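You operate a simulated robot arm through the tools that you are given. There is no shell and no other tool.

Carry out the task below with a simulated robot arm. There is one attempt and no reset: what you move stays moved.

TASK
Pour the cylinder down to 40 into the beaker, the rest into the cone flask, and stopper the flask.
Fine: the green stopper; put the cylinder back. Set down upright: measuring cylinder.

The check looks at the end state, three seconds after you hand in, the way a careful person would. Anything else that was tipped, shoved, dropped, spilled or broken makes it a failure. A push-on lid holds only when it is set on centred and level and pressed home; a screw cap is set on level and turned clockwise until tight.

THE ROBOT
A 7-joint arm with a two-finger parallel gripper, fixed in place. Base frame: the origin is at the foot of the arm, x ahead of it, y to its left, z up; the work surface is at about z = 86. Lengths are in cm, angles in rad, forces in N, time in s.
Its first joint turns from -2.601 to 2.601 rad. Payload 3.43 kg.
The TCP is the grasp point between the finger pads, 3 cm short of the fingertips. In the tool frame z runs along the fingers and y along their closing line. Largest opening 9.4 cm; finger width 2.8, thickness 1; the body of the gripper, 5 by 9.6 cm, starts 5.5 cm behind the TCP.
Orientation is told as [roll, pitch, yaw] about the base's x, y, z axes, in that order, counted from this pose: with the fingers straight down and closing along the base's y, the tool's x points along the base's -x, its y along +y and its z along -z.

THE INTERFACE
- The arm moves only by the tool send_rows. Its argument "moves" is a list of rows, each a list of 6 numbers: the shift along the tool's x, y, z in cm, then the turn, a rotation vector about the tool's x, y, z in rad. In form: [[dx, dy, dz, ax, ay, az], ...]. A call has 1 to 20 rows; each row is the pose to reach, as a shift and turn from the pose commanded when the call began, along the tool's axes at that moment. "fingers" is the closure in counts, from 0 (fully open) to 255 (shut), set as the call begins (left out, the last holds). A row lasts 0.2 s, in which the tool goes at most 5 cm and 0.15 rad; a call with a longer step from one row to the next is refused whole, and so is a gripper value outside its range. A pose out of reach is approached as far as the arm can. The call stops where the force on the tool passes 40 N (or 10 N more than at its start, if that is more) or the arm is blocked; 0.2 s more then pass. The fingers move at their own pace (about 4.5 cm/s each) and stop on an object; they squeeze with about 36 N. The grip force told is the motor's: it shows also when the fingers shut on nothing. Time passes only in rows, and 0.2 s behind the last, so rows that repeat a pose let the fingers close. It gives the time, the measured TCP pose, the force on the tool (base axes), the opening and the grip force at its end, in the units of the frame above (readings bear some noise), with the torque about the TCP (base axes, N m) and any sound that the robot's microphone picked up.
- Cameras (640 x 400 px; columns grow to the right, rows downward): "scene" is fixed at [39.88, -65.01, 152.61]; the picture's right is [0.94, -0.35, 0.00], its down [-0.13, -0.34, -0.93] and it looks along [0.33, 0.87, -0.36] (base axes); focal length 319 px, centre (320, 200). "wrist" rides on the gripper at [7.6, 1.4, -10.2] in the tool frame; the picture's right is [-0.18, 0.98, 0.00], its down [-0.75, -0.14, -0.64] and it looks along [-0.63, -0.12, 0.77] (tool axes); focal length 243 px, centre (320, 200). There is no depth. A picture from a camera that has moved, and an enlarged one, comes with that camera's place and axes in the base frame and with its lens.
- snapshot(camera): a new picture of that camera. No time passes.
- close_up(camera, box): a new picture of the part [left, top, right, bottom] of that camera's present view, enlarged. No time passes.
- close_job(): hands the job in; it is judged then, once.

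Places have to be worked out from the pictures, the camera data and where the tool is seen. Open the gripper and draw the arm clear of the work before you hand the job in, unless the task says otherwise.

The tools are called after "Call:" as a command line: name --pt "numbers of a row" for each row, then --argument value for the rest, lists and objects as JSON in quotes. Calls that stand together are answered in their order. send_rows: Moves the arm, as the interface text tells. Its arguments: {"type":"object","properties":{"moves":{"type":"array"},"fingers":{"type":"number"}},"required":["moves"]} The other tools are called the same way: snapshot (camera) takes a picture; close_up (camera, box) takes an enlarged picture of a part of a camera's view; close_job () hands the job in.

At the start:

```text
t: 0.0
position: [85.87, 48.73, 122.97]
ee_rot: [0.001, 0.001, 0.002]
contact_force: [-0.3, -0.2, -0.4]
ft_torque: [0.04, 0.02, 0.0]
width: 9.4
gripper_force: 0.2
```

scene: 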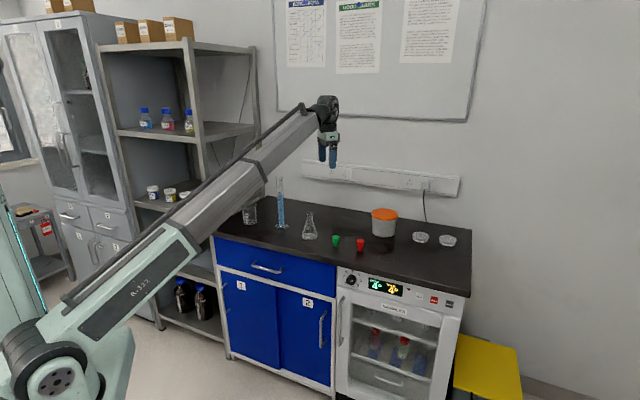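
wrist: 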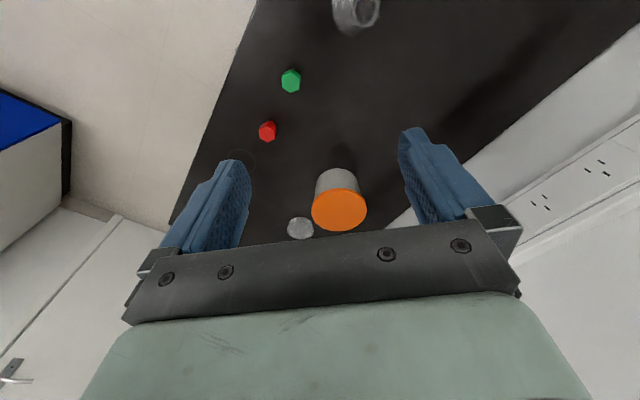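

I start by enlarging the work surface in the scene view, to find the beaker, cylinder, flask and stoppers.

Call:
close_up --camera "scene" --box '[220, 160, 340, 250]'

Call:
close_up --camera "scene" --box '[310, 180, 480, 290]'

Call:
close_up --camera "wrist" --box '[220, 0, 440, 140]'

```text
4.44 times, centred on (280, 205) of scene
camera zoom: at [39.88, -65.01, 152.61], right [0.94, -0.35, 0.0], down [-0.13, -0.34, -0.93], along [0.33, 0.87, -0.36], focal length 1418 px, centre (498, 178)
```

zoom: 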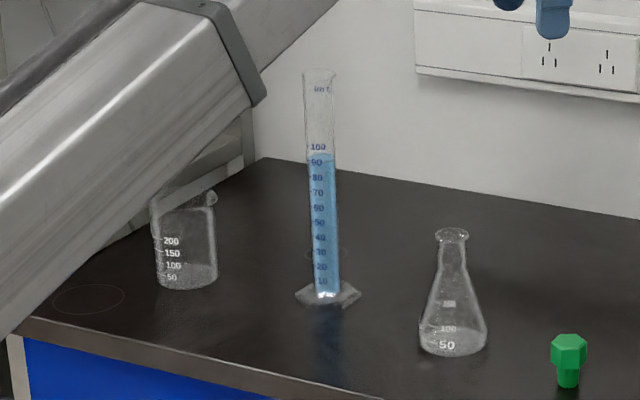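

```text
3.64 times, centred on (395, 235) of scene
camera zoom: at [39.88, -65.01, 152.61], right [0.94, -0.35, 0.0], down [-0.13, -0.34, -0.93], along [0.33, 0.87, -0.36], focal length 1161 px, centre (47, 73)
```

zoom: 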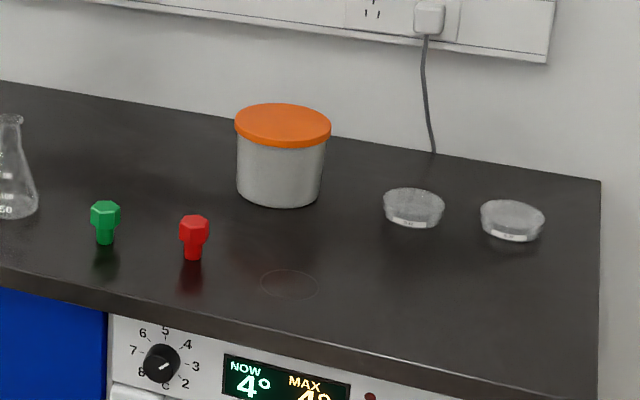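

```text
2.86 times, centred on (330, 70) of wrist
camera zoom: at [78.23, 50.18, 133.38], right [0.18, 0.98, 0.0], down [0.75, -0.14, 0.64], along [0.63, -0.12, -0.77], focal length 693 px, centre (291, 571)
```

zoom: 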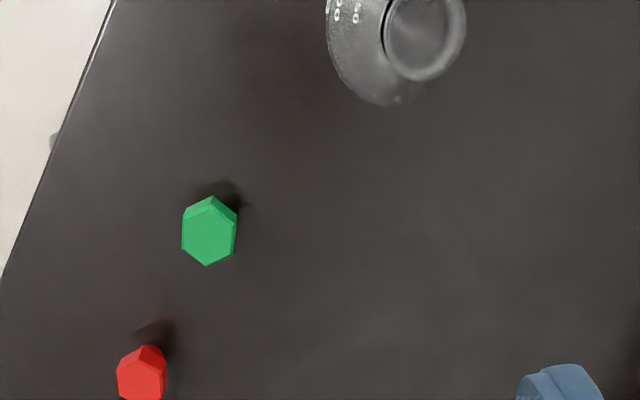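

Cylinder is roughly at (71, 70), beaker (57.5, 80), flask (80, 55) and green stopper (87.5, 43.4), all on z ≈ 86. I look closer at each to refine sizes and positions, and check the level and the lip.

Call:
close_up --camera "scene" --box '[262, 172, 302, 197]'

Call:
close_up --camera "scene" --box '[262, 192, 310, 232]'

Call:
close_up --camera "scene" --box '[290, 205, 346, 250]'

Call:
close_up --camera "scene" --box '[225, 195, 275, 230]'

Call:
close_up --camera "scene" --box '[290, 85, 360, 175]'

```text
16.00 times, centred on (282, 184) of scene
camera zoom: at [39.88, -65.01, 152.61], right [0.94, -0.35, 0.0], down [-0.13, -0.34, -0.93], along [0.33, 0.87, -0.36], focal length 5106 px, centre (928, 448)
```

zoom: 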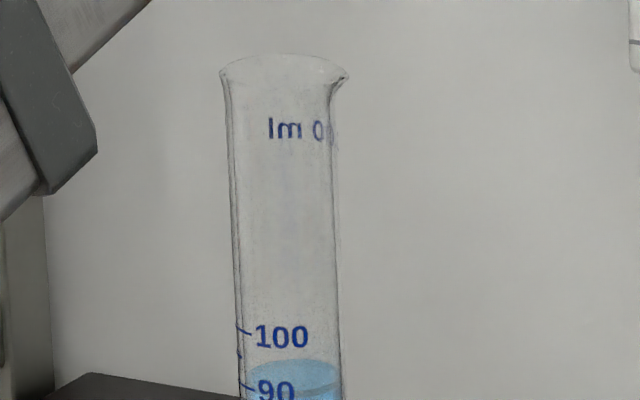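

```text
10.00 times, centred on (286, 212) of scene
camera zoom: at [39.88, -65.01, 152.61], right [0.94, -0.35, 0.0], down [-0.13, -0.34, -0.93], along [0.33, 0.87, -0.36], focal length 3192 px, centre (660, 80)
```

zoom: 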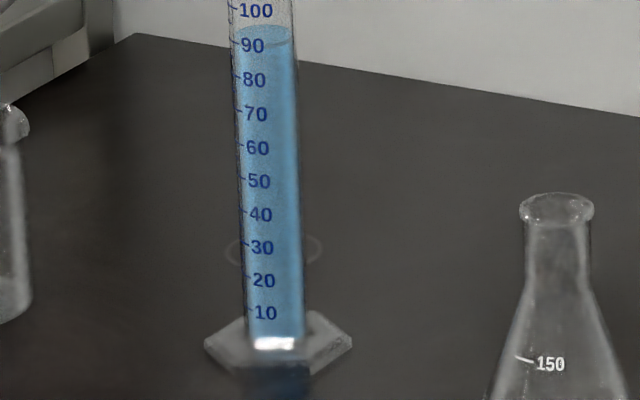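

```text
8.89 times, centred on (318, 228) of scene
camera zoom: at [39.88, -65.01, 152.61], right [0.94, -0.35, 0.0], down [-0.13, -0.34, -0.93], along [0.33, 0.87, -0.36], focal length 2837 px, centre (338, -44)
```

zoom: 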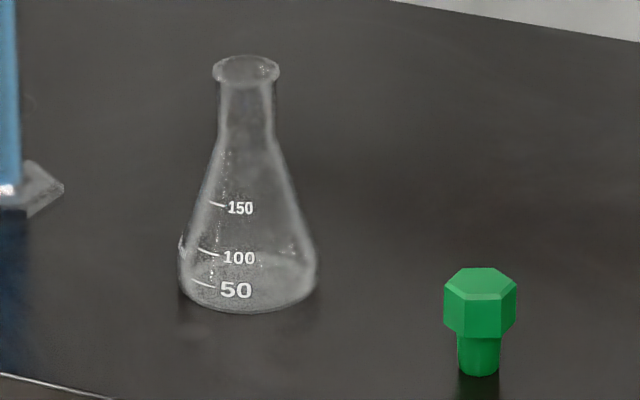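

```text
11.43 times, centred on (250, 212) of scene
camera zoom: at [39.88, -65.01, 152.61], right [0.94, -0.35, 0.0], down [-0.13, -0.34, -0.93], along [0.33, 0.87, -0.36], focal length 3648 px, centre (1120, 57)
```

zoom: 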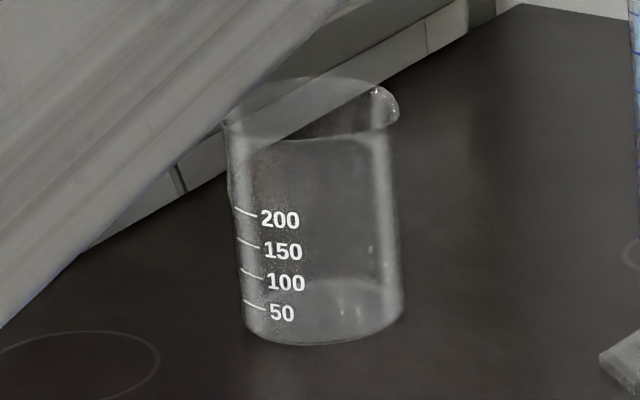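

```text
4.44 times, centred on (325, 130) of scene
camera zoom: at [39.88, -65.01, 152.61], right [0.94, -0.35, 0.0], down [-0.13, -0.34, -0.93], along [0.33, 0.87, -0.36], focal length 1418 px, centre (298, 511)
```

zoom: 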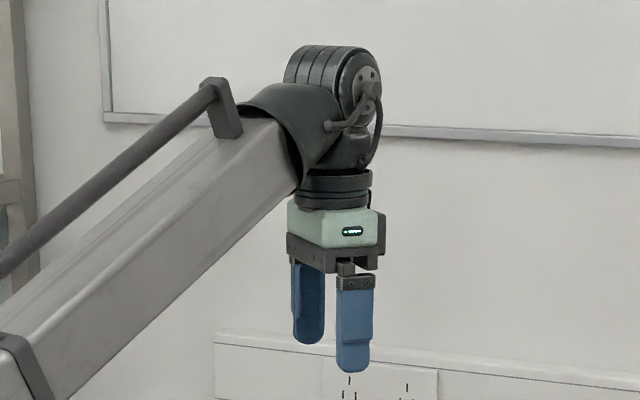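

The cylinder reads about 94 with its spout to the picture's right. My calibrated estimates are cylinder axis ≈ (71.2, 69.1) with top z ≈ 111.3, beaker (58.2, 80.1) with rim z 95.4, flask (80.7, 55.6) with rim z 97.7, and green stopper (88, 43.5). First I turn the tool to 45° yaw and pull it back over the bench front, high and clear.

Call:
send_rows --pt "4.04 0.97 0.43 0 0 -0.1122" --pt "8.08 1.94 0.86 0 0 -0.2244" --pt "12.12 2.91 1.29 0 0 -0.3366" --pt "16.16 3.88 1.72 0 0 -0.4488" --pt "20.2 4.85 2.15 0 0 -0.561" --pt "24.24 5.82 2.58 0 0 -0.6732" --pt "28.28 6.79 3.0 0 0 -0.7854" --pt "28.28 6.79 3.0 0 0 -0.7854" --fingers 0

```text
t: 1.1
position: [68.39, 53.54, 119.94]
ee_rot: [0.004, -0.02, 0.492]
contact_force: [-0.9, 0.2, -0.1]
ft_torque: [-0.01, 0.04, 0.01]
width: 9.39
gripper_force: 0.1
out of reach, approached as far as the arm can: row 4, 5
stopped in row 5: the force on the tool passed its limit at 52 N (the readings are from after the stop); the commanded pose is now the measured one
```

The move stopped in row 5 at (68.4, 53.5, 119.9) with an out-of-reach note and a force spike. I look to see what happened.

Call:
snapshot --camera "scene"

Call:
snapshot --camera "wrist"

```text
taken
```

scene: 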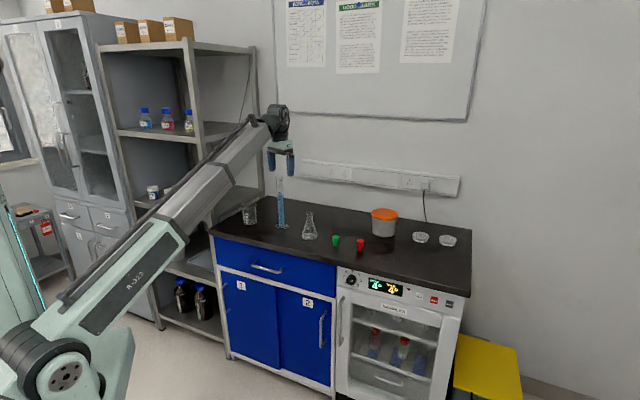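

```text
taken
camera wrist: at [60.81, 51.03, 130.25], right [-0.3, 0.95, 0.01], down [0.72, 0.22, 0.66], along [0.62, 0.2, -0.75], focal length 243 px, centre (320, 200)
```

wrist: 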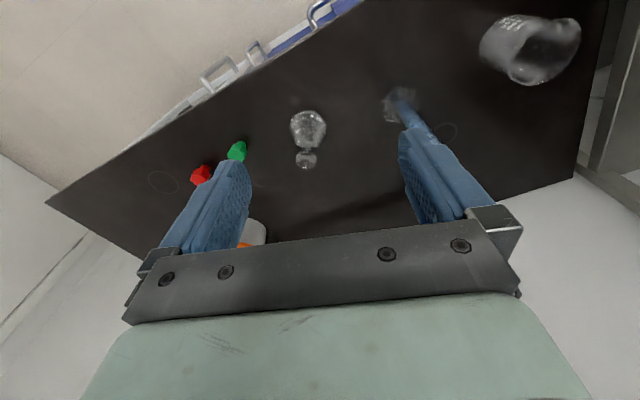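

Nothing was touched; the boom looks telescopic and my move was probably too brisk for it. I try a slower move: drawing back toward the base a little.

Call:
send_rows --pt "1 0 0 0 0 0" --pt "2 0 0 0 0 0" --pt "3 0 0 0 0 0" --pt "4 0 0 0 0 0" --pt "5 0 0 0 0 0"

```text
t: 1.9
position: [66.22, 52.37, 119.91]
ee_rot: [0.003, -0.03, 0.494]
contact_force: [5.1, 4.1, -10.1]
ft_torque: [-0.17, -0.2, -0.17]
width: 9.4
gripper_force: 0.1
stopped in row 3: the force on the tool passed its limit at 42 N (the readings are from after the stop); the commanded pose is now the measured one
```

It stopped again with a residual force of about 12 N, so something is pressing on the tool. I look closely at the wrist area.

Call:
close_up --camera "scene" --box '[220, 80, 330, 190]'

Call:
close_up --camera "scene" --box '[245, 140, 325, 240]'

Call:
snapshot --camera "wrist"

```text
3.64 times, centred on (275, 135) of scene
camera zoom: at [39.88, -65.01, 152.61], right [0.94, -0.35, 0.0], down [-0.13, -0.34, -0.93], along [0.33, 0.87, -0.36], focal length 1161 px, centre (484, 436)
```

zoom: 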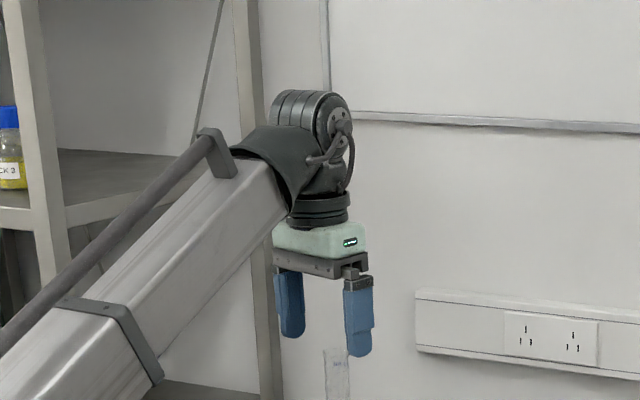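

```text
4.00 times, centred on (285, 190) of scene
camera zoom: at [39.88, -65.01, 152.61], right [0.94, -0.35, 0.0], down [-0.13, -0.34, -0.93], along [0.33, 0.87, -0.36], focal length 1277 px, centre (460, 240)
```

zoom: 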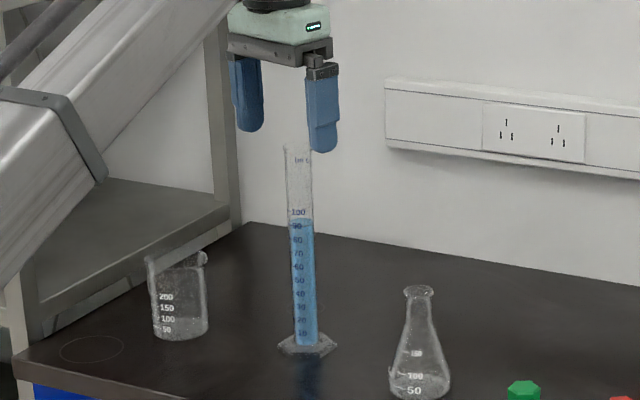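

```text
taken
camera wrist: at [58.51, 49.78, 130.12], right [-0.31, 0.95, 0.01], down [0.71, 0.22, 0.66], along [0.63, 0.21, -0.75], focal length 243 px, centre (320, 200)
```

wrist: 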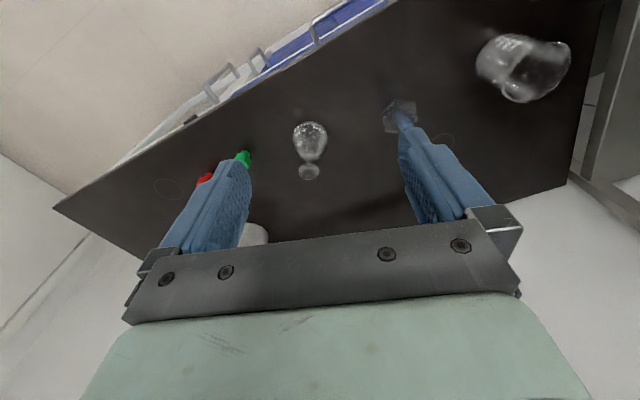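

The gripper body is nudging the underside of the boom: with the tool straight down and the boom steep there is a self-contact limit. Pitching the tool outward frees it, so I swing it up to horizontal about the TCP (now near d ≈ 84, clear of everything).

Call:
send_rows --pt "0 0 0 0 -0.1 0" --pt "0 0 0 0 -0.22 0" --pt "0 0 0 0 -0.34 0" --pt "0 0 0 0 -0.46 0" --pt "0 0 0 0 -0.58 0" --pt "0 0 0 0 -0.7 0" --pt "0 0 0 0 -0.82 0" --pt "0 0 0 0 -0.94 0" --pt "0 0 0 0 -1.06 0" --pt "0 0 0 0 -1.18 0" --pt "0 0 0 0 -1.3 0" --pt "0 0 0 0 -1.42 0" --pt "0 0 0 0 -1.54 0"

```text
t: 4.7
position: [66.12, 52.44, 120.01]
ee_rot: [1.317, -1.566, -0.818]
contact_force: [-0.3, -0.8, -0.4]
ft_torque: [-0.03, 0.0, -0.02]
width: 9.39
gripper_force: 0.0
```

The tool is horizontal and force-free. Now I lower it to z ≈ 99.3 and turn to a 45° heading in front of the cylinder at d ≈ 86, still 13 cm short of it.

Call:
send_rows --pt "2.59 1.056 -0.03 -0.0358 0 0" --pt "5.18 2.11 -0.06 -0.0715 0 0" --pt "7.77 3.17 -0.09 -0.107 0 0" --pt "10.36 4.22 -0.12 -0.143 0 0" --pt "12.94 5.28 -0.14 -0.179 0 0" --pt "15.53 6.34 -0.17 -0.2145 0 0" --pt "18.12 7.39 -0.2 -0.25 0 0" --pt "20.71 8.45 -0.23 -0.286 0 0" --pt "20.71 8.45 -0.23 -0.286 0 0"

```text
t: 6.7
position: [61.53, 59.77, 99.29]
ee_rot: [1.01, -1.566, -0.229]
contact_force: [-0.4, -0.5, 0.0]
ft_torque: [0.04, 0.01, 0.02]
width: 9.39
gripper_force: 0.1
```

Call:
snapshot --camera "scene"

Call:
snapshot --camera "wrist"

Call:
close_up --camera "scene" --box '[220, 165, 340, 245]'

```text
taken
```

scene: 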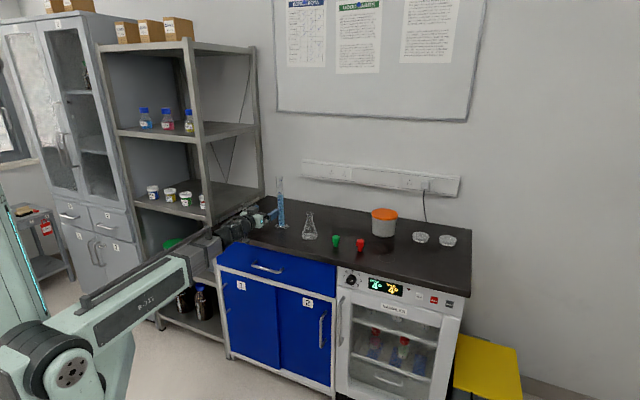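

```text
taken
camera wrist: at [53.29, 53.5, 91.83], right [-0.69, 0.7, 0.19], down [-0.35, -0.55, 0.75], along [0.63, 0.46, 0.63], focal length 243 px, centre (320, 200)
```

wrist: 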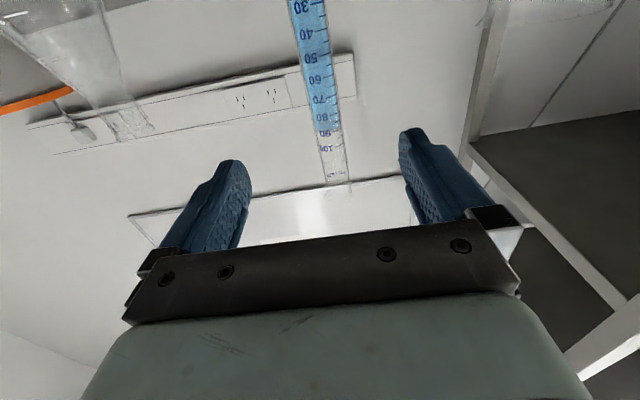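

```text
5.00 times, centred on (280, 205) of scene
camera zoom: at [39.88, -65.01, 152.61], right [0.94, -0.35, 0.0], down [-0.13, -0.34, -0.93], along [0.33, 0.87, -0.36], focal length 1596 px, centre (520, 175)
```

zoom: 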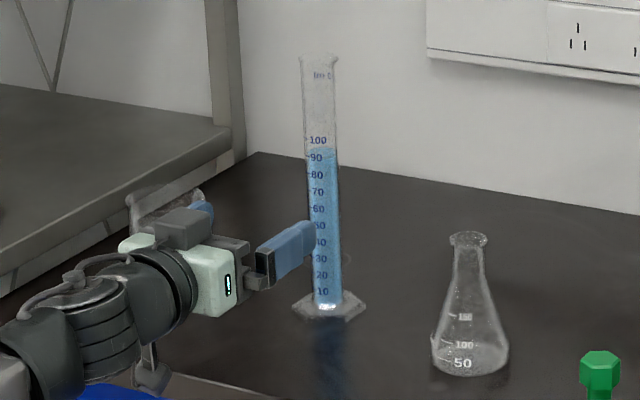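

The heading is right and the cylinder sits nearly between the fingers. I advance 9 cm slowly along the tool axis and re-check the centring with the wrist camera.

Call:
send_rows --pt "0 0.1 1.5 0 0 0" --pt "0 0.1 3 0 0 0" --pt "0 0.1 4.5 0 0 0" --pt "0 0.1 6 0 0 0" --pt "0 0.1 7.5 0 0 0" --pt "0 0.1 9 0 0 0" --pt "0 0.1 9 0 0 0"

Call:
snapshot --camera "wrist"

Call:
close_up --camera "scene" --box '[220, 165, 340, 245]'

```text
t: 8.3
position: [68.13, 66.09, 99.22]
ee_rot: [1.136, -1.564, -0.353]
contact_force: [0.8, -0.4, 0.2]
ft_torque: [0.01, 0.01, 0.0]
width: 9.4
gripper_force: 0.2
```

```text
taken
camera wrist: at [59.71, 59.89, 91.83], right [-0.69, 0.7, 0.19], down [-0.35, -0.55, 0.75], along [0.63, 0.46, 0.63], focal length 243 px, centre (320, 200)
```

wrist: 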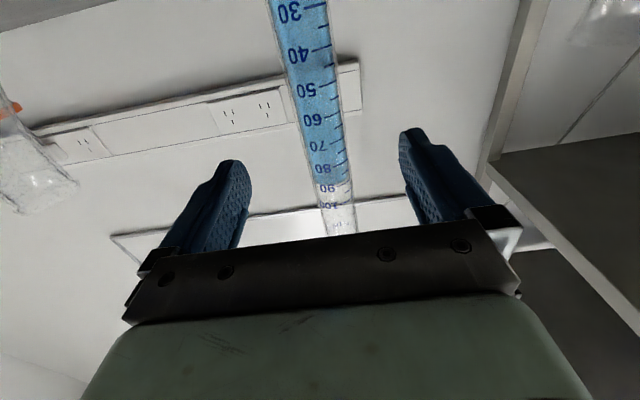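

```text
5.00 times, centred on (280, 205) of scene
camera zoom: at [39.88, -65.01, 152.61], right [0.94, -0.35, 0.0], down [-0.13, -0.34, -0.93], along [0.33, 0.87, -0.36], focal length 1596 px, centre (520, 175)
```

zoom: 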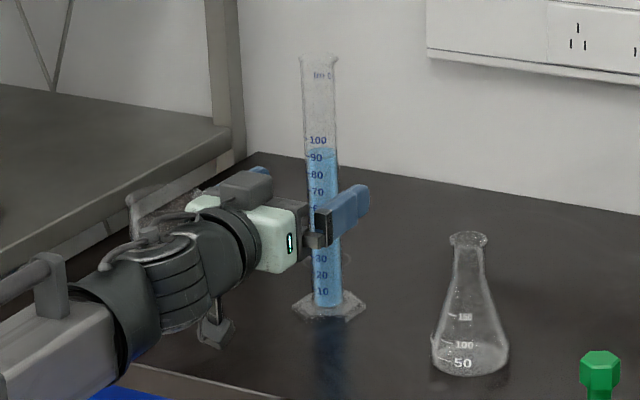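

I zoom into the wrist view to measure the tube edges against the finger midline.

Call:
close_up --camera "wrist" --box '[220, 90, 440, 230]'

```text
2.86 times, centred on (330, 160) of wrist
camera zoom: at [59.71, 59.89, 91.83], right [-0.69, 0.7, 0.19], down [-0.35, -0.55, 0.75], along [0.63, 0.46, 0.63], focal length 693 px, centre (291, 314)
```

zoom: 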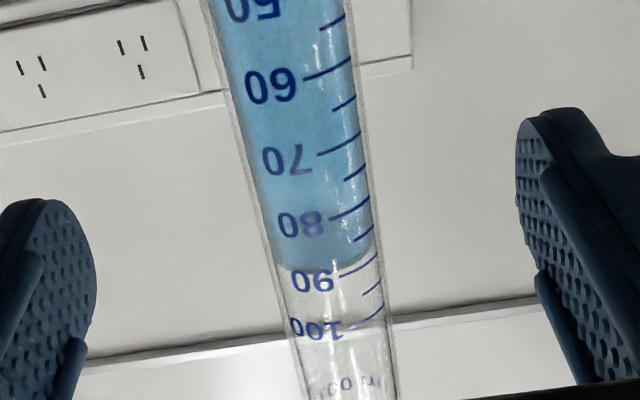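

The tube's axis sits about 0.35 cm to the tool's +y and about 4.9 cm ahead of the TCP. I shift by that and advance, still open.

Call:
send_rows --pt "0 0.18 0.5 0 0 0" --pt "0 0.35 1.5 0 0 0" --pt "0 0.35 2.5 0 0 0" --pt "0 0.35 3.5 0 0 0" --pt "0 0.35 4.5 0 0 0" --pt "0 0.35 4.9 0 0 0" --pt "0 0.35 4.9 0 0 0"

Call:
close_up --camera "wrist" --box '[160, 80, 480, 280]'

Call:
close_up --camera "scene" --box '[240, 165, 330, 235]'

```text
t: 9.9
position: [71.39, 69.84, 99.11]
ee_rot: [1.135, -1.567, -0.354]
contact_force: [0.4, -1.1, -0.5]
ft_torque: [0.01, 0.02, 0.01]
width: 9.39
gripper_force: 0.1
```

```text
2.00 times, centred on (320, 180) of wrist
camera zoom: at [63.05, 63.6, 91.76], right [-0.69, 0.7, 0.19], down [-0.35, -0.55, 0.75], along [0.63, 0.46, 0.63], focal length 485 px, centre (320, 240)
```

zoom: 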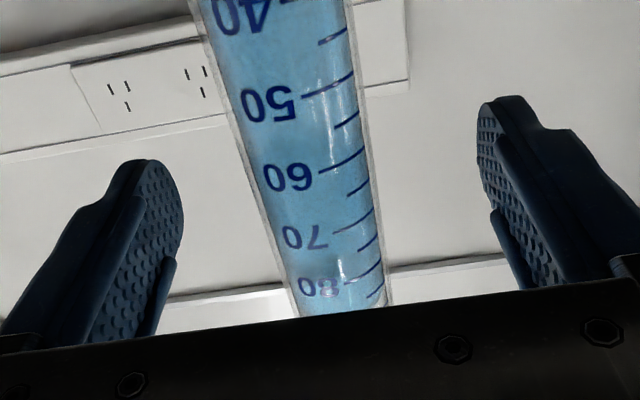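

```text
5.71 times, centred on (285, 200) of scene
camera zoom: at [39.88, -65.01, 152.61], right [0.94, -0.35, 0.0], down [-0.13, -0.34, -0.93], along [0.33, 0.87, -0.36], focal length 1824 px, centre (520, 200)
```

zoom: 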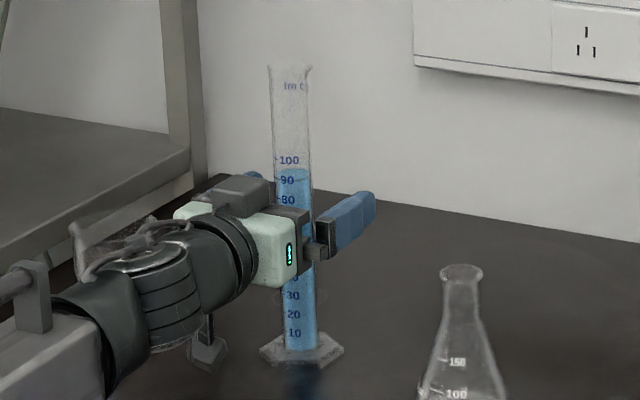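

The tube is centred on the TCP and its apparent width gives about 2.85 cm. I close the fingers on it while holding the pose.

Call:
send_rows --pt "0 0 0 0 0 0" --pt "0 0 0 0 0 0" --pt "0 0 0 0 0 0" --pt "0 0 0 0 0 0" --pt "0 0 0 0 0 0" --pt "0 0 0 0 0 0" --pt "0 0 0 0 0 0" --fingers 255

Call:
close_up --camera "scene" --box '[240, 165, 330, 235]'

Call:
close_up --camera "wrist" --box '[160, 80, 480, 280]'

```text
t: 11.5
position: [71.38, 69.83, 99.23]
ee_rot: [1.151, -1.565, -0.368]
contact_force: [-0.8, 1.3, 1.1]
ft_torque: [-0.04, -0.07, -0.02]
width: 3.46
gripper_force: 35.7
```

```text
5.71 times, centred on (285, 200) of scene
camera zoom: at [39.88, -65.01, 152.61], right [0.94, -0.35, 0.0], down [-0.13, -0.34, -0.93], along [0.33, 0.87, -0.36], focal length 1824 px, centre (520, 200)
```

zoom: 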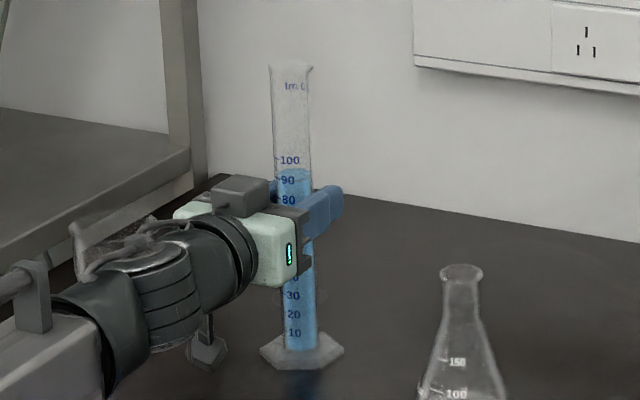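

```text
2.00 times, centred on (320, 180) of wrist
camera zoom: at [63.04, 63.6, 91.77], right [-0.69, 0.7, 0.19], down [-0.35, -0.55, 0.75], along [0.63, 0.46, 0.63], focal length 485 px, centre (320, 240)
```

zoom: 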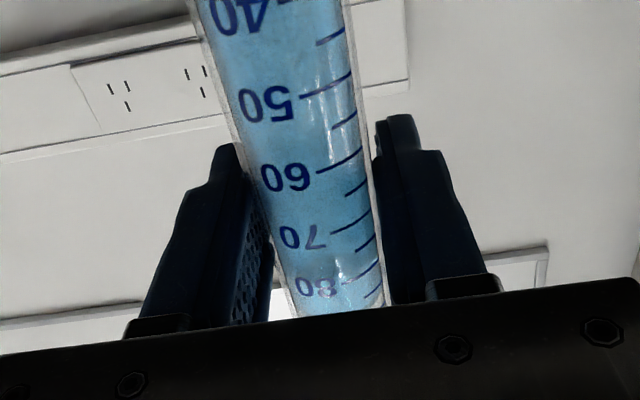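

Gripped at 3.46 cm with 35.7 N. I lift straight up 1.5 cm and check the load and that it hangs straight.

Call:
send_rows --pt "-0.3 0 0 0 0 0" --pt "-0.6 0 0 0 0 0" --pt "-1.0 0 0 0 0 0" --pt "-1.5 0 0 0 0 0" --pt "-1.5 0 0 0 0 0"

Call:
close_up --camera "scene" --box '[240, 165, 330, 235]'

```text
t: 12.7
position: [71.39, 69.81, 100.76]
ee_rot: [1.134, -1.565, -0.353]
contact_force: [0.9, 0.0, -2.4]
ft_torque: [0.02, 0.0, -0.01]
width: 3.47
gripper_force: 35.6
```

```text
5.71 times, centred on (285, 200) of scene
camera zoom: at [39.88, -65.01, 152.61], right [0.94, -0.35, 0.0], down [-0.13, -0.34, -0.93], along [0.33, 0.87, -0.36], focal length 1824 px, centre (520, 200)
```

zoom: 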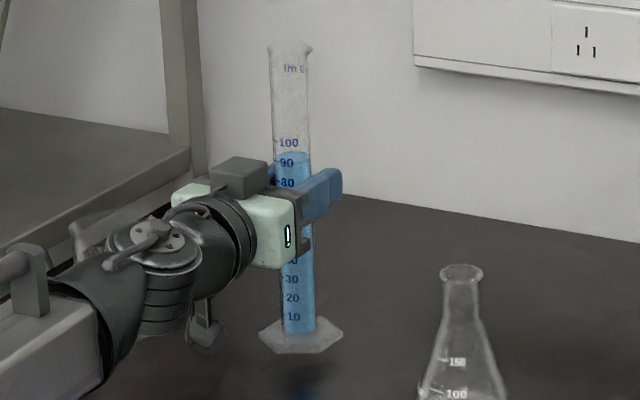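

The lift is clean (about 2.4 N, level unchanged). I now raise it and draw it straight back from the bench, slowly, keeping it upright.

Call:
send_rows --pt "-0.8 0 0 0 0 0" --pt "-1.6 0 -0.5 0 0 0" --pt "-2.4 0 -1.5 0 0 0" --pt "-3.2 0 -2.7 0 0 0" --pt "-4.0 0 -4.0 0 0 0" --pt "-4.8 0 -5.3 0 0 0" --pt "-5.6 0 -6.6 0 0 0" --pt "-6.2 0 -7.9 0 0 0" --pt "-6.2 0 -9.2 0 0 0" --pt "-6.2 0 -10.4 0 0 0" --pt "-6.2 0 -11.4 0 0 0" --pt "-6.2 0 -12 0 0 0" --pt "-6.2 0 -12 0 0 0"

Call:
snapshot --camera "scene"

Call:
close_up --camera "scene" --box '[215, 155, 335, 240]'

```text
t: 15.5
position: [62.96, 61.38, 106.94]
ee_rot: [1.151, -1.565, -0.369]
contact_force: [0.5, -0.3, -2.3]
ft_torque: [0.02, 0.03, 0.02]
width: 3.42
gripper_force: 36.2
```

```text
taken
```

scene: 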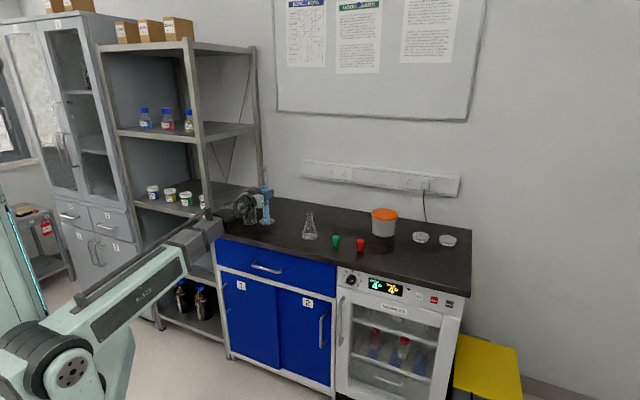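

```text
4.71 times, centred on (275, 198) of scene
camera zoom: at [39.88, -65.01, 152.61], right [0.94, -0.35, 0.0], down [-0.13, -0.34, -0.93], along [0.33, 0.87, -0.36], focal length 1502 px, centre (532, 212)
```

zoom: 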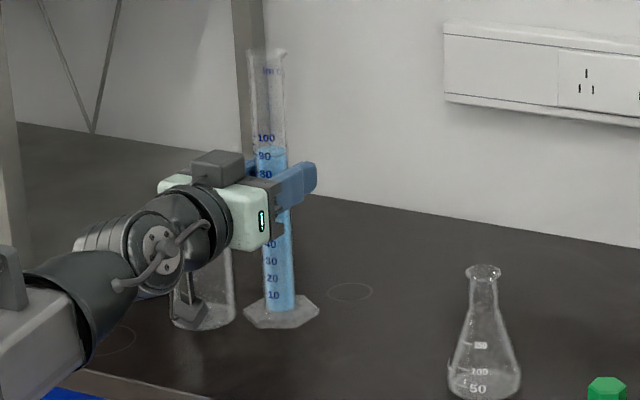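

It is upright and steady. Next I slide left at this stand-off, turning to the beaker's bearing (about 54°), which stays about 4 cm clear of the beaker's front.

Call:
send_rows --pt "-0.1 0.7 -0.1 -0.008 0 0" --pt "-0.2 2.0 -0.27 -0.022 0 0" --pt "-0.3 3.5 -0.47 -0.038 0 0" --pt "-0.4 5.0 -0.67 -0.054 0 0" --pt "-0.5 6.5 -0.87 -0.07 0 0" --pt "-0.6 8.0 -1.07 -0.087 0 0" --pt "-0.7 9.5 -1.27 -0.103 0 0" --pt "-0.8 11.0 -1.48 -0.12 0 0" --pt "-0.9 12.5 -1.68 -0.136 0 0" --pt "-1.0 13.7 -1.84 -0.149 0 0" --pt "-1.06 14.5 -1.95 -0.158 0 0" --pt "-1.06 14.83 -1.99 -0.1615 0 0" --pt "-1.06 14.83 -1.99 -0.1615 0 0"

Call:
snapshot --camera "scene"

Call:
close_up --camera "scene" --box '[195, 155, 315, 240]'

```text
t: 18.3
position: [51.05, 70.47, 108.21]
ee_rot: [1.337, -1.565, -0.393]
contact_force: [-0.9, 0.3, -3.1]
ft_torque: [0.0, -0.02, -0.01]
width: 3.47
gripper_force: 36.1
```

```text
taken
```

scene: 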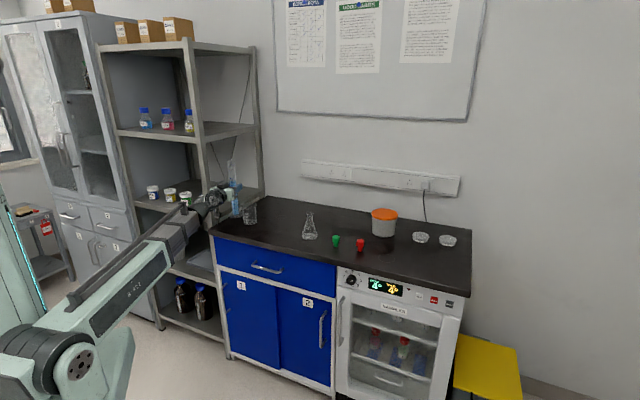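

```text
4.71 times, centred on (255, 198) of scene
camera zoom: at [39.88, -65.01, 152.61], right [0.94, -0.35, 0.0], down [-0.13, -0.34, -0.93], along [0.33, 0.87, -0.36], focal length 1502 px, centre (626, 212)
```

zoom: 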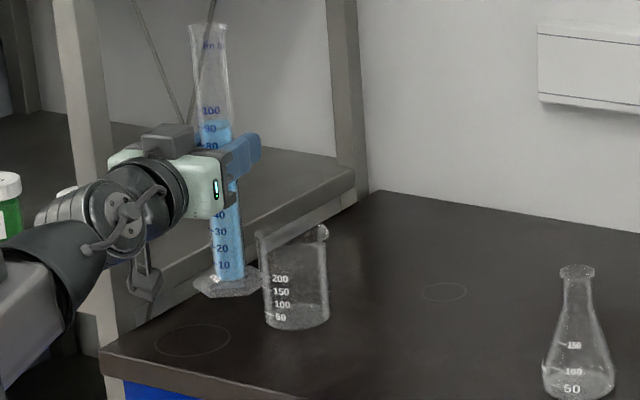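

The beaker is now clear to the scene camera with the arm left of it. I tip the cylinder forward to about 70° about the TCP, well above the beaker; no liquid should move out before about 80°.

Call:
send_rows --pt "0 0 0 0 0.08 0" --pt "0 0 0 0 0.19 0" --pt "0 0 0 0 0.3 0" --pt "0 0 0 0 0.41 0" --pt "0 0 0 0 0.52 0" --pt "0 0 0 0 0.63 0" --pt "0 0 0 0 0.74 0" --pt "0 0 0 0 0.85 0" --pt "0 0 0 0 0.96 0" --pt "0 0 0 0 1.06 0" --pt "0 0 0 0 1.15 0" --pt "0 0 0 0 1.2 0" --pt "0 0 0 0 1.2 0"

Call:
close_up --camera "scene" --box '[185, 135, 325, 235]'

Call:
snapshot --camera "wrist"

```text
t: 21.1
position: [51.08, 70.55, 108.16]
ee_rot: [0.005, -0.368, 0.943]
contact_force: [0.3, 1.2, -3.7]
ft_torque: [0.06, -0.06, 0.01]
width: 3.47
gripper_force: 36.1
```

```text
4.00 times, centred on (255, 185) of scene
camera zoom: at [39.88, -65.01, 152.61], right [0.94, -0.35, 0.0], down [-0.13, -0.34, -0.93], along [0.33, 0.87, -0.36], focal length 1277 px, centre (580, 260)
```

zoom: 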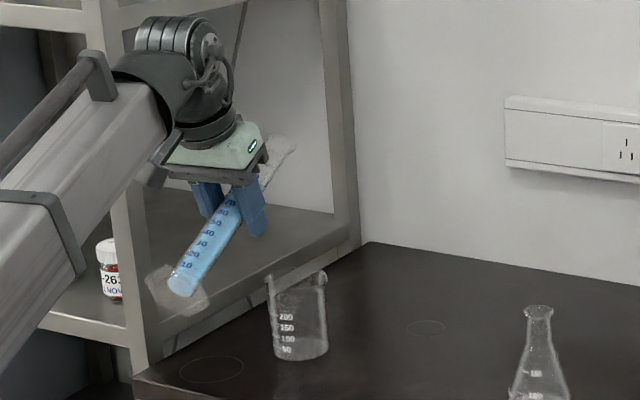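

```text
taken
camera wrist: at [43.52, 62.49, 115.06], right [-0.69, 0.72, 0.07], down [0.39, 0.3, 0.87], along [0.6, 0.63, -0.49], focal length 243 px, centre (320, 200)
```

wrist: 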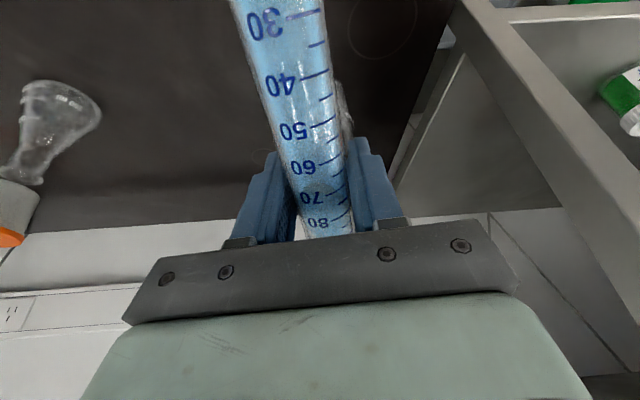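

Tilt is 68.9° with nothing flowing, and the mouth is above the beaker. I lower straight down about 9.7 cm so the lip comes close over the rim.

Call:
send_rows --pt "0.3 0 0.78 0 0 0" --pt "0.72 0 1.87 0 0 0" --pt "1.15 0 2.98 0 0 0" --pt "1.58 0 4.1 0 0 0" --pt "2.0 0 5.2 0 0 0" --pt "2.43 0 6.3 0 0 0" --pt "2.85 0 7.4 0 0 0" --pt "3.2 0 8.3 0 0 0" --pt "3.42 0 8.87 0 0 0" --pt "3.49 0 9.05 0 0 0" --pt "3.49 0 9.05 0 0 0"

Call:
close_up --camera "scene" --box '[185, 150, 305, 235]'

```text
t: 23.5
position: [51.02, 70.63, 98.49]
ee_rot: [0.004, -0.371, 0.943]
contact_force: [0.1, -0.1, -2.9]
ft_torque: [0.09, -0.08, 0.03]
width: 3.42
gripper_force: 36.1
```

```text
4.71 times, centred on (245, 192) of scene
camera zoom: at [39.88, -65.01, 152.61], right [0.94, -0.35, 0.0], down [-0.13, -0.34, -0.93], along [0.33, 0.87, -0.36], focal length 1502 px, centre (673, 235)
```

zoom: 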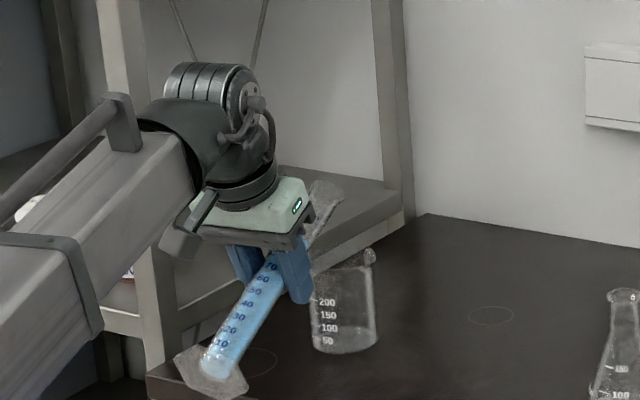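

I look closer at the mouth relative to the beaker rim.

Call:
close_up --camera "scene" --box '[225, 175, 275, 225]'

```text
8.00 times, centred on (250, 200) of scene
camera zoom: at [39.88, -65.01, 152.61], right [0.94, -0.35, 0.0], down [-0.13, -0.34, -0.93], along [0.33, 0.87, -0.36], focal length 2553 px, centre (880, 200)
```

zoom: 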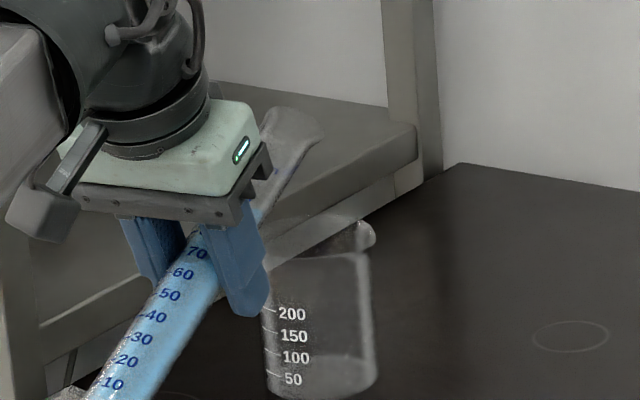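

Mouth is where I predicted, and the beaker centre lies under where the lip will end up. I tilt on to about 79° and look for flow.

Call:
send_rows --pt "0 0 0 0 0.04 0" --pt "0 0 0 0 0.08 0" --pt "0 0 0 0 0.12 0" --pt "0 0 0 0 0.16 0" --pt "0 0 0 0 0.18 0" --pt "0 0 0 0 0.18 0"

Call:
close_up --camera "scene" --box '[225, 175, 275, 225]'

```text
t: 24.9
position: [50.93, 70.47, 98.36]
ee_rot: [0.005, -0.188, 0.942]
contact_force: [0.3, -0.4, -3.0]
ft_torque: [0.07, -0.08, 0.02]
width: 3.46
gripper_force: 35.5
```

```text
8.00 times, centred on (250, 200) of scene
camera zoom: at [39.88, -65.01, 152.61], right [0.94, -0.35, 0.0], down [-0.13, -0.34, -0.93], along [0.33, 0.87, -0.36], focal length 2553 px, centre (880, 200)
```

zoom: 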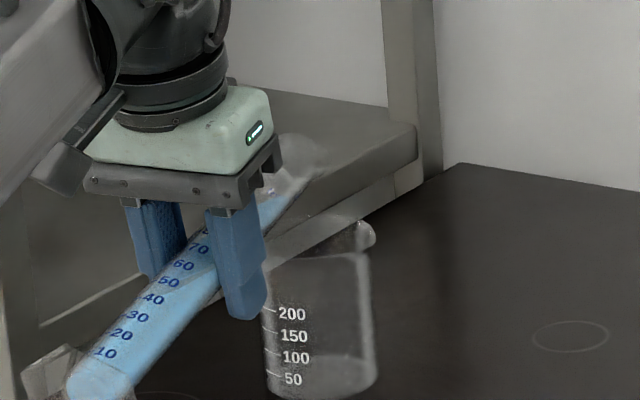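

At 79.2° the liquid's surface runs up to just short of the lip. I go on gently to about 82° and hold briefly, then look for the stream.

Call:
send_rows --pt "0 0 0 0 0.012 0" --pt "0 0 0 0 0.024 0" --pt "0 0 0 0 0.036 0" --pt "0 0 0 0 0.048 0"

Call:
close_up --camera "scene" --box '[225, 175, 275, 225]'

```text
t: 25.9
position: [50.92, 70.5, 98.37]
ee_rot: [0.005, -0.142, 0.943]
contact_force: [-1.4, 0.1, -2.5]
ft_torque: [0.13, -0.1, 0.01]
width: 3.45
gripper_force: 36.2
```

```text
8.00 times, centred on (250, 200) of scene
camera zoom: at [39.88, -65.01, 152.61], right [0.94, -0.35, 0.0], down [-0.13, -0.34, -0.93], along [0.33, 0.87, -0.36], focal length 2553 px, centre (880, 200)
```

zoom: 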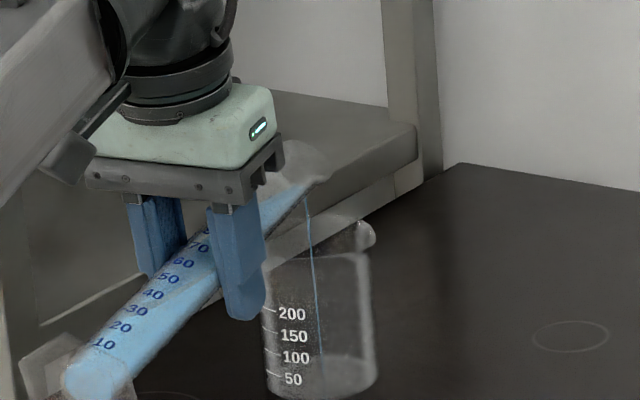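

A thin stream is falling inside the beaker. I tilt on to about 83.5° in fine steps and hold 2 s, then check level.

Call:
send_rows --pt "0 0 0 0 0.008 0" --pt "0 0 0 0 0.016 0" --pt "0 0 0 0 0.024 0" --pt "0 0 0 0 0.028 0" --pt "0 0 0 0 0.028 0" --pt "0 0 0 0 0.028 0" --pt "0 0 0 0 0.028 0" --pt "0 0 0 0 0.028 0" --pt "0 0 0 0 0.028 0" --pt "0 0 0 0 0.028 0"

Call:
close_up --camera "scene" --box '[225, 175, 275, 225]'

```text
t: 28.1
position: [51.03, 70.56, 98.33]
ee_rot: [0.005, -0.114, 0.943]
contact_force: [-0.3, 0.2, -2.5]
ft_torque: [0.08, -0.07, -0.02]
width: 3.44
gripper_force: 36.3
```

```text
8.00 times, centred on (250, 200) of scene
camera zoom: at [39.88, -65.01, 152.61], right [0.94, -0.35, 0.0], down [-0.13, -0.34, -0.93], along [0.33, 0.87, -0.36], focal length 2553 px, centre (880, 200)
```

zoom: 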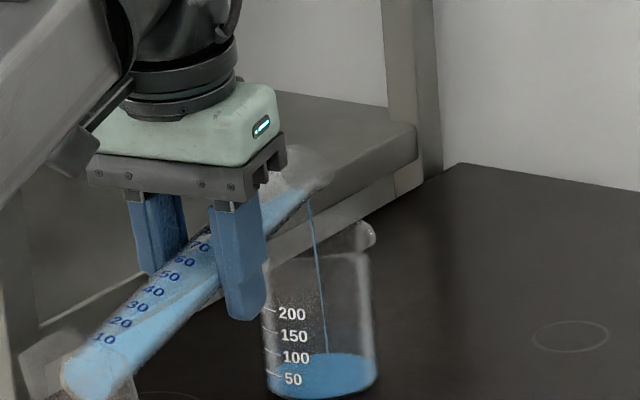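

The beaker is filling and the stream continues. I zoom on both vessels to judge the volumes before going on.

Call:
close_up --camera "scene" --box '[240, 195, 280, 230]'

Call:
close_up --camera "scene" --box '[225, 190, 270, 230]'

```text
11.43 times, centred on (260, 212) of scene
camera zoom: at [39.88, -65.01, 152.61], right [0.94, -0.35, 0.0], down [-0.13, -0.34, -0.93], along [0.33, 0.87, -0.36], focal length 3648 px, centre (1006, 57)
```

zoom: 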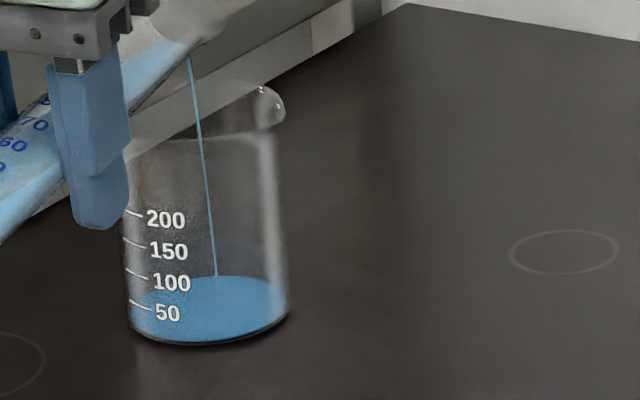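

```text
10.00 times, centred on (248, 210) of scene
camera zoom: at [39.88, -65.01, 152.61], right [0.94, -0.35, 0.0], down [-0.13, -0.34, -0.93], along [0.33, 0.87, -0.36], focal length 3192 px, centre (1045, 100)
```

zoom: 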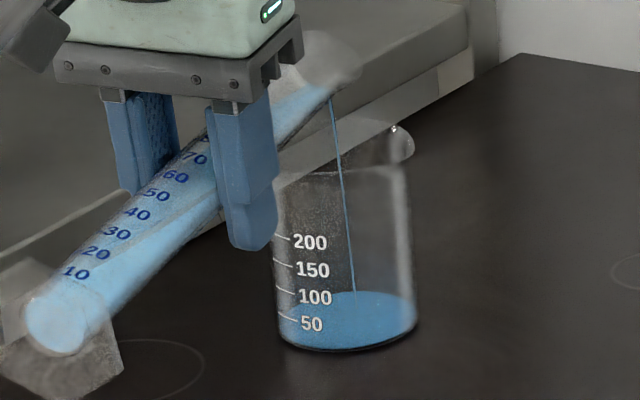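

The pour is slow and controlled. I hold the tilt another 2 s to see whether the stream ends at equilibrium.

Call:
send_rows --pt "0 0 0 0 0 0" --pt "0 0 0 0 0 0" --pt "0 0 0 0 0 0" --pt "0 0 0 0 0 0" --pt "0 0 0 0 0 0" --pt "0 0 0 0 0 0" --pt "0 0 0 0 0 0" --pt "0 0 0 0 0 0" --pt "0 0 0 0 0 0" --pt "0 0 0 0 0 0"

Call:
close_up --camera "scene" --box '[225, 190, 270, 230]'

```text
t: 30.3
position: [51.04, 70.53, 98.36]
ee_rot: [0.005, -0.114, 0.94]
contact_force: [0.3, -0.4, -2.3]
ft_torque: [0.05, -0.06, 0.0]
width: 3.43
gripper_force: 35.7
```

```text
10.00 times, centred on (248, 210) of scene
camera zoom: at [39.88, -65.01, 152.61], right [0.94, -0.35, 0.0], down [-0.13, -0.34, -0.93], along [0.33, 0.87, -0.36], focal length 3192 px, centre (1045, 100)
```

zoom: 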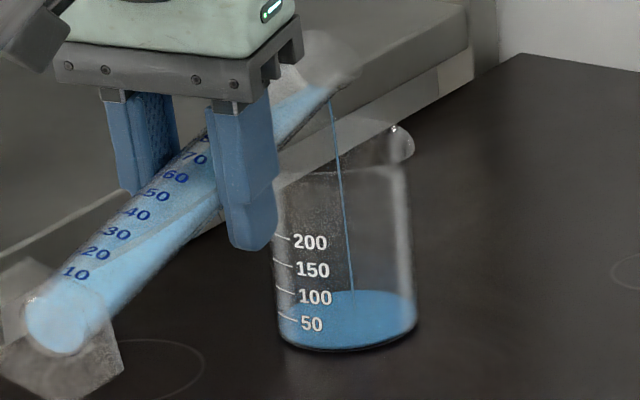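

Stream is thinner, approaching equilibrium. I tilt by another 1.4° to about 84.9° and hold 3 s.

Call:
send_rows --pt "0 0 0 0 0.008 0" --pt "0 0 0 0 0.016 0" --pt "0 0 0 0 0.024 0" --pt "0 0 0 0 0.024 0" --pt "0 0 0 0 0.024 0" --pt "0 0 0 0 0.024 0" --pt "0 0 0 0 0.024 0" --pt "0 0 0 0 0.024 0" --pt "0 0 0 0 0.024 0" --pt "0 0 0 0 0.024 0" --pt "0 0 0 0 0.024 0" --pt "0 0 0 0 0.024 0" --pt "0 0 0 0 0.024 0" --pt "0 0 0 0 0.024 0" --pt "0 0 0 0 0.024 0"

Call:
close_up --camera "scene" --box '[225, 190, 270, 230]'

```text
t: 33.5
position: [51.04, 70.52, 98.37]
ee_rot: [0.005, -0.089, 0.943]
contact_force: [0.3, -0.3, -1.8]
ft_torque: [0.08, -0.08, -0.04]
width: 3.45
gripper_force: 35.8
```

```text
10.00 times, centred on (248, 210) of scene
camera zoom: at [39.88, -65.01, 152.61], right [0.94, -0.35, 0.0], down [-0.13, -0.34, -0.93], along [0.33, 0.87, -0.36], focal length 3192 px, centre (1045, 100)
```

zoom: 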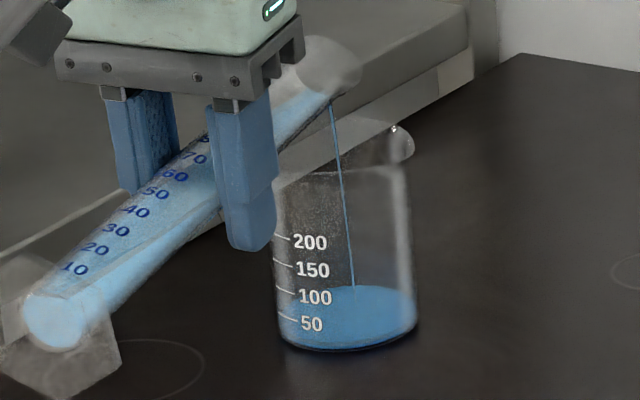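

About 12 mL more has gone over in that step. I now tip back upright while rising 8 cm to read the cylinder properly.

Call:
send_rows --pt "0 0 0 0 -0.1 0" --pt "-0.04 0 -0.5 0 -0.22 0" --pt "-0.12 0 -1.3 0 -0.34 0" --pt "-0.2 0 -2.2 0 -0.46 0" --pt "-0.28 0 -3.2 0 -0.58 0" --pt "-0.37 0 -4.2 0 -0.7 0" --pt "-0.46 0 -5.2 0 -0.82 0" --pt "-0.55 0 -6.2 0 -0.94 0" --pt "-0.62 0 -7.0 0 -1.06 0" --pt "-0.68 0 -7.6 0 -1.18 0" --pt "-0.71 0 -7.97 0 -1.3 0" --pt "-0.71 0 -7.97 0 -1.41 0" --pt "-0.71 0 -7.97 0 -1.48 0" --pt "-0.71 0 -7.97 0 -1.48 0" --pt "-0.71 0 -7.97 0 -1.48 0"

Call:
close_up --camera "scene" --box '[215, 160, 275, 230]'

Call:
close_up --camera "scene" --box '[228, 185, 258, 215]'

```text
t: 36.7
position: [51.05, 70.46, 106.4]
ee_rot: [1.593, -1.565, -0.649]
contact_force: [-0.1, -0.1, -3.1]
ft_torque: [-0.01, -0.04, -0.04]
width: 3.44
gripper_force: 36.0
```

```text
5.71 times, centred on (245, 195) of scene
camera zoom: at [39.88, -65.01, 152.61], right [0.94, -0.35, 0.0], down [-0.13, -0.34, -0.93], along [0.33, 0.87, -0.36], focal length 1824 px, centre (749, 229)
```

zoom: 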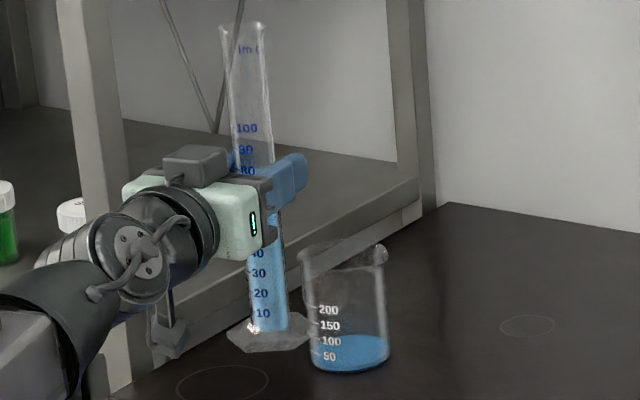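

```text
13.33 times, centred on (243, 200) of scene
camera zoom: at [39.88, -65.01, 152.61], right [0.94, -0.35, 0.0], down [-0.13, -0.34, -0.93], along [0.33, 0.87, -0.36], focal length 4255 px, centre (1347, 200)
```

zoom: 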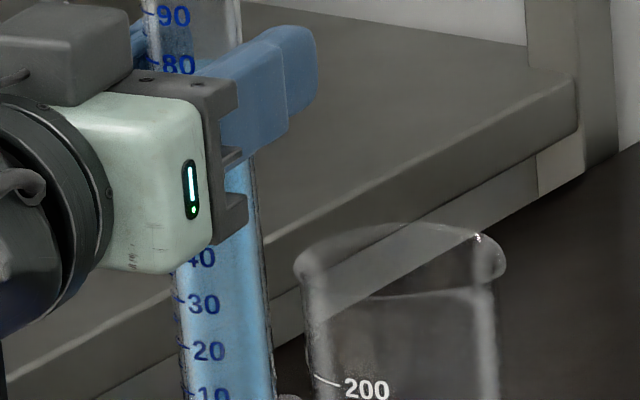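

The gripper hides the level from the scene side, but the wrist camera sees the scale between the fingers.

Call:
close_up --camera "wrist" --box '[220, 60, 420, 240]'

```text
2.22 times, centred on (320, 150) of wrist
camera zoom: at [43.78, 63.01, 98.94], right [-0.8, 0.58, 0.19], down [-0.26, -0.61, 0.75], along [0.55, 0.55, 0.63], focal length 539 px, centre (320, 311)
```

zoom: 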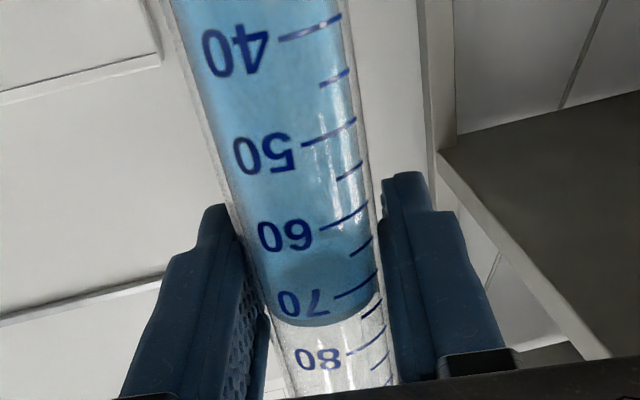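

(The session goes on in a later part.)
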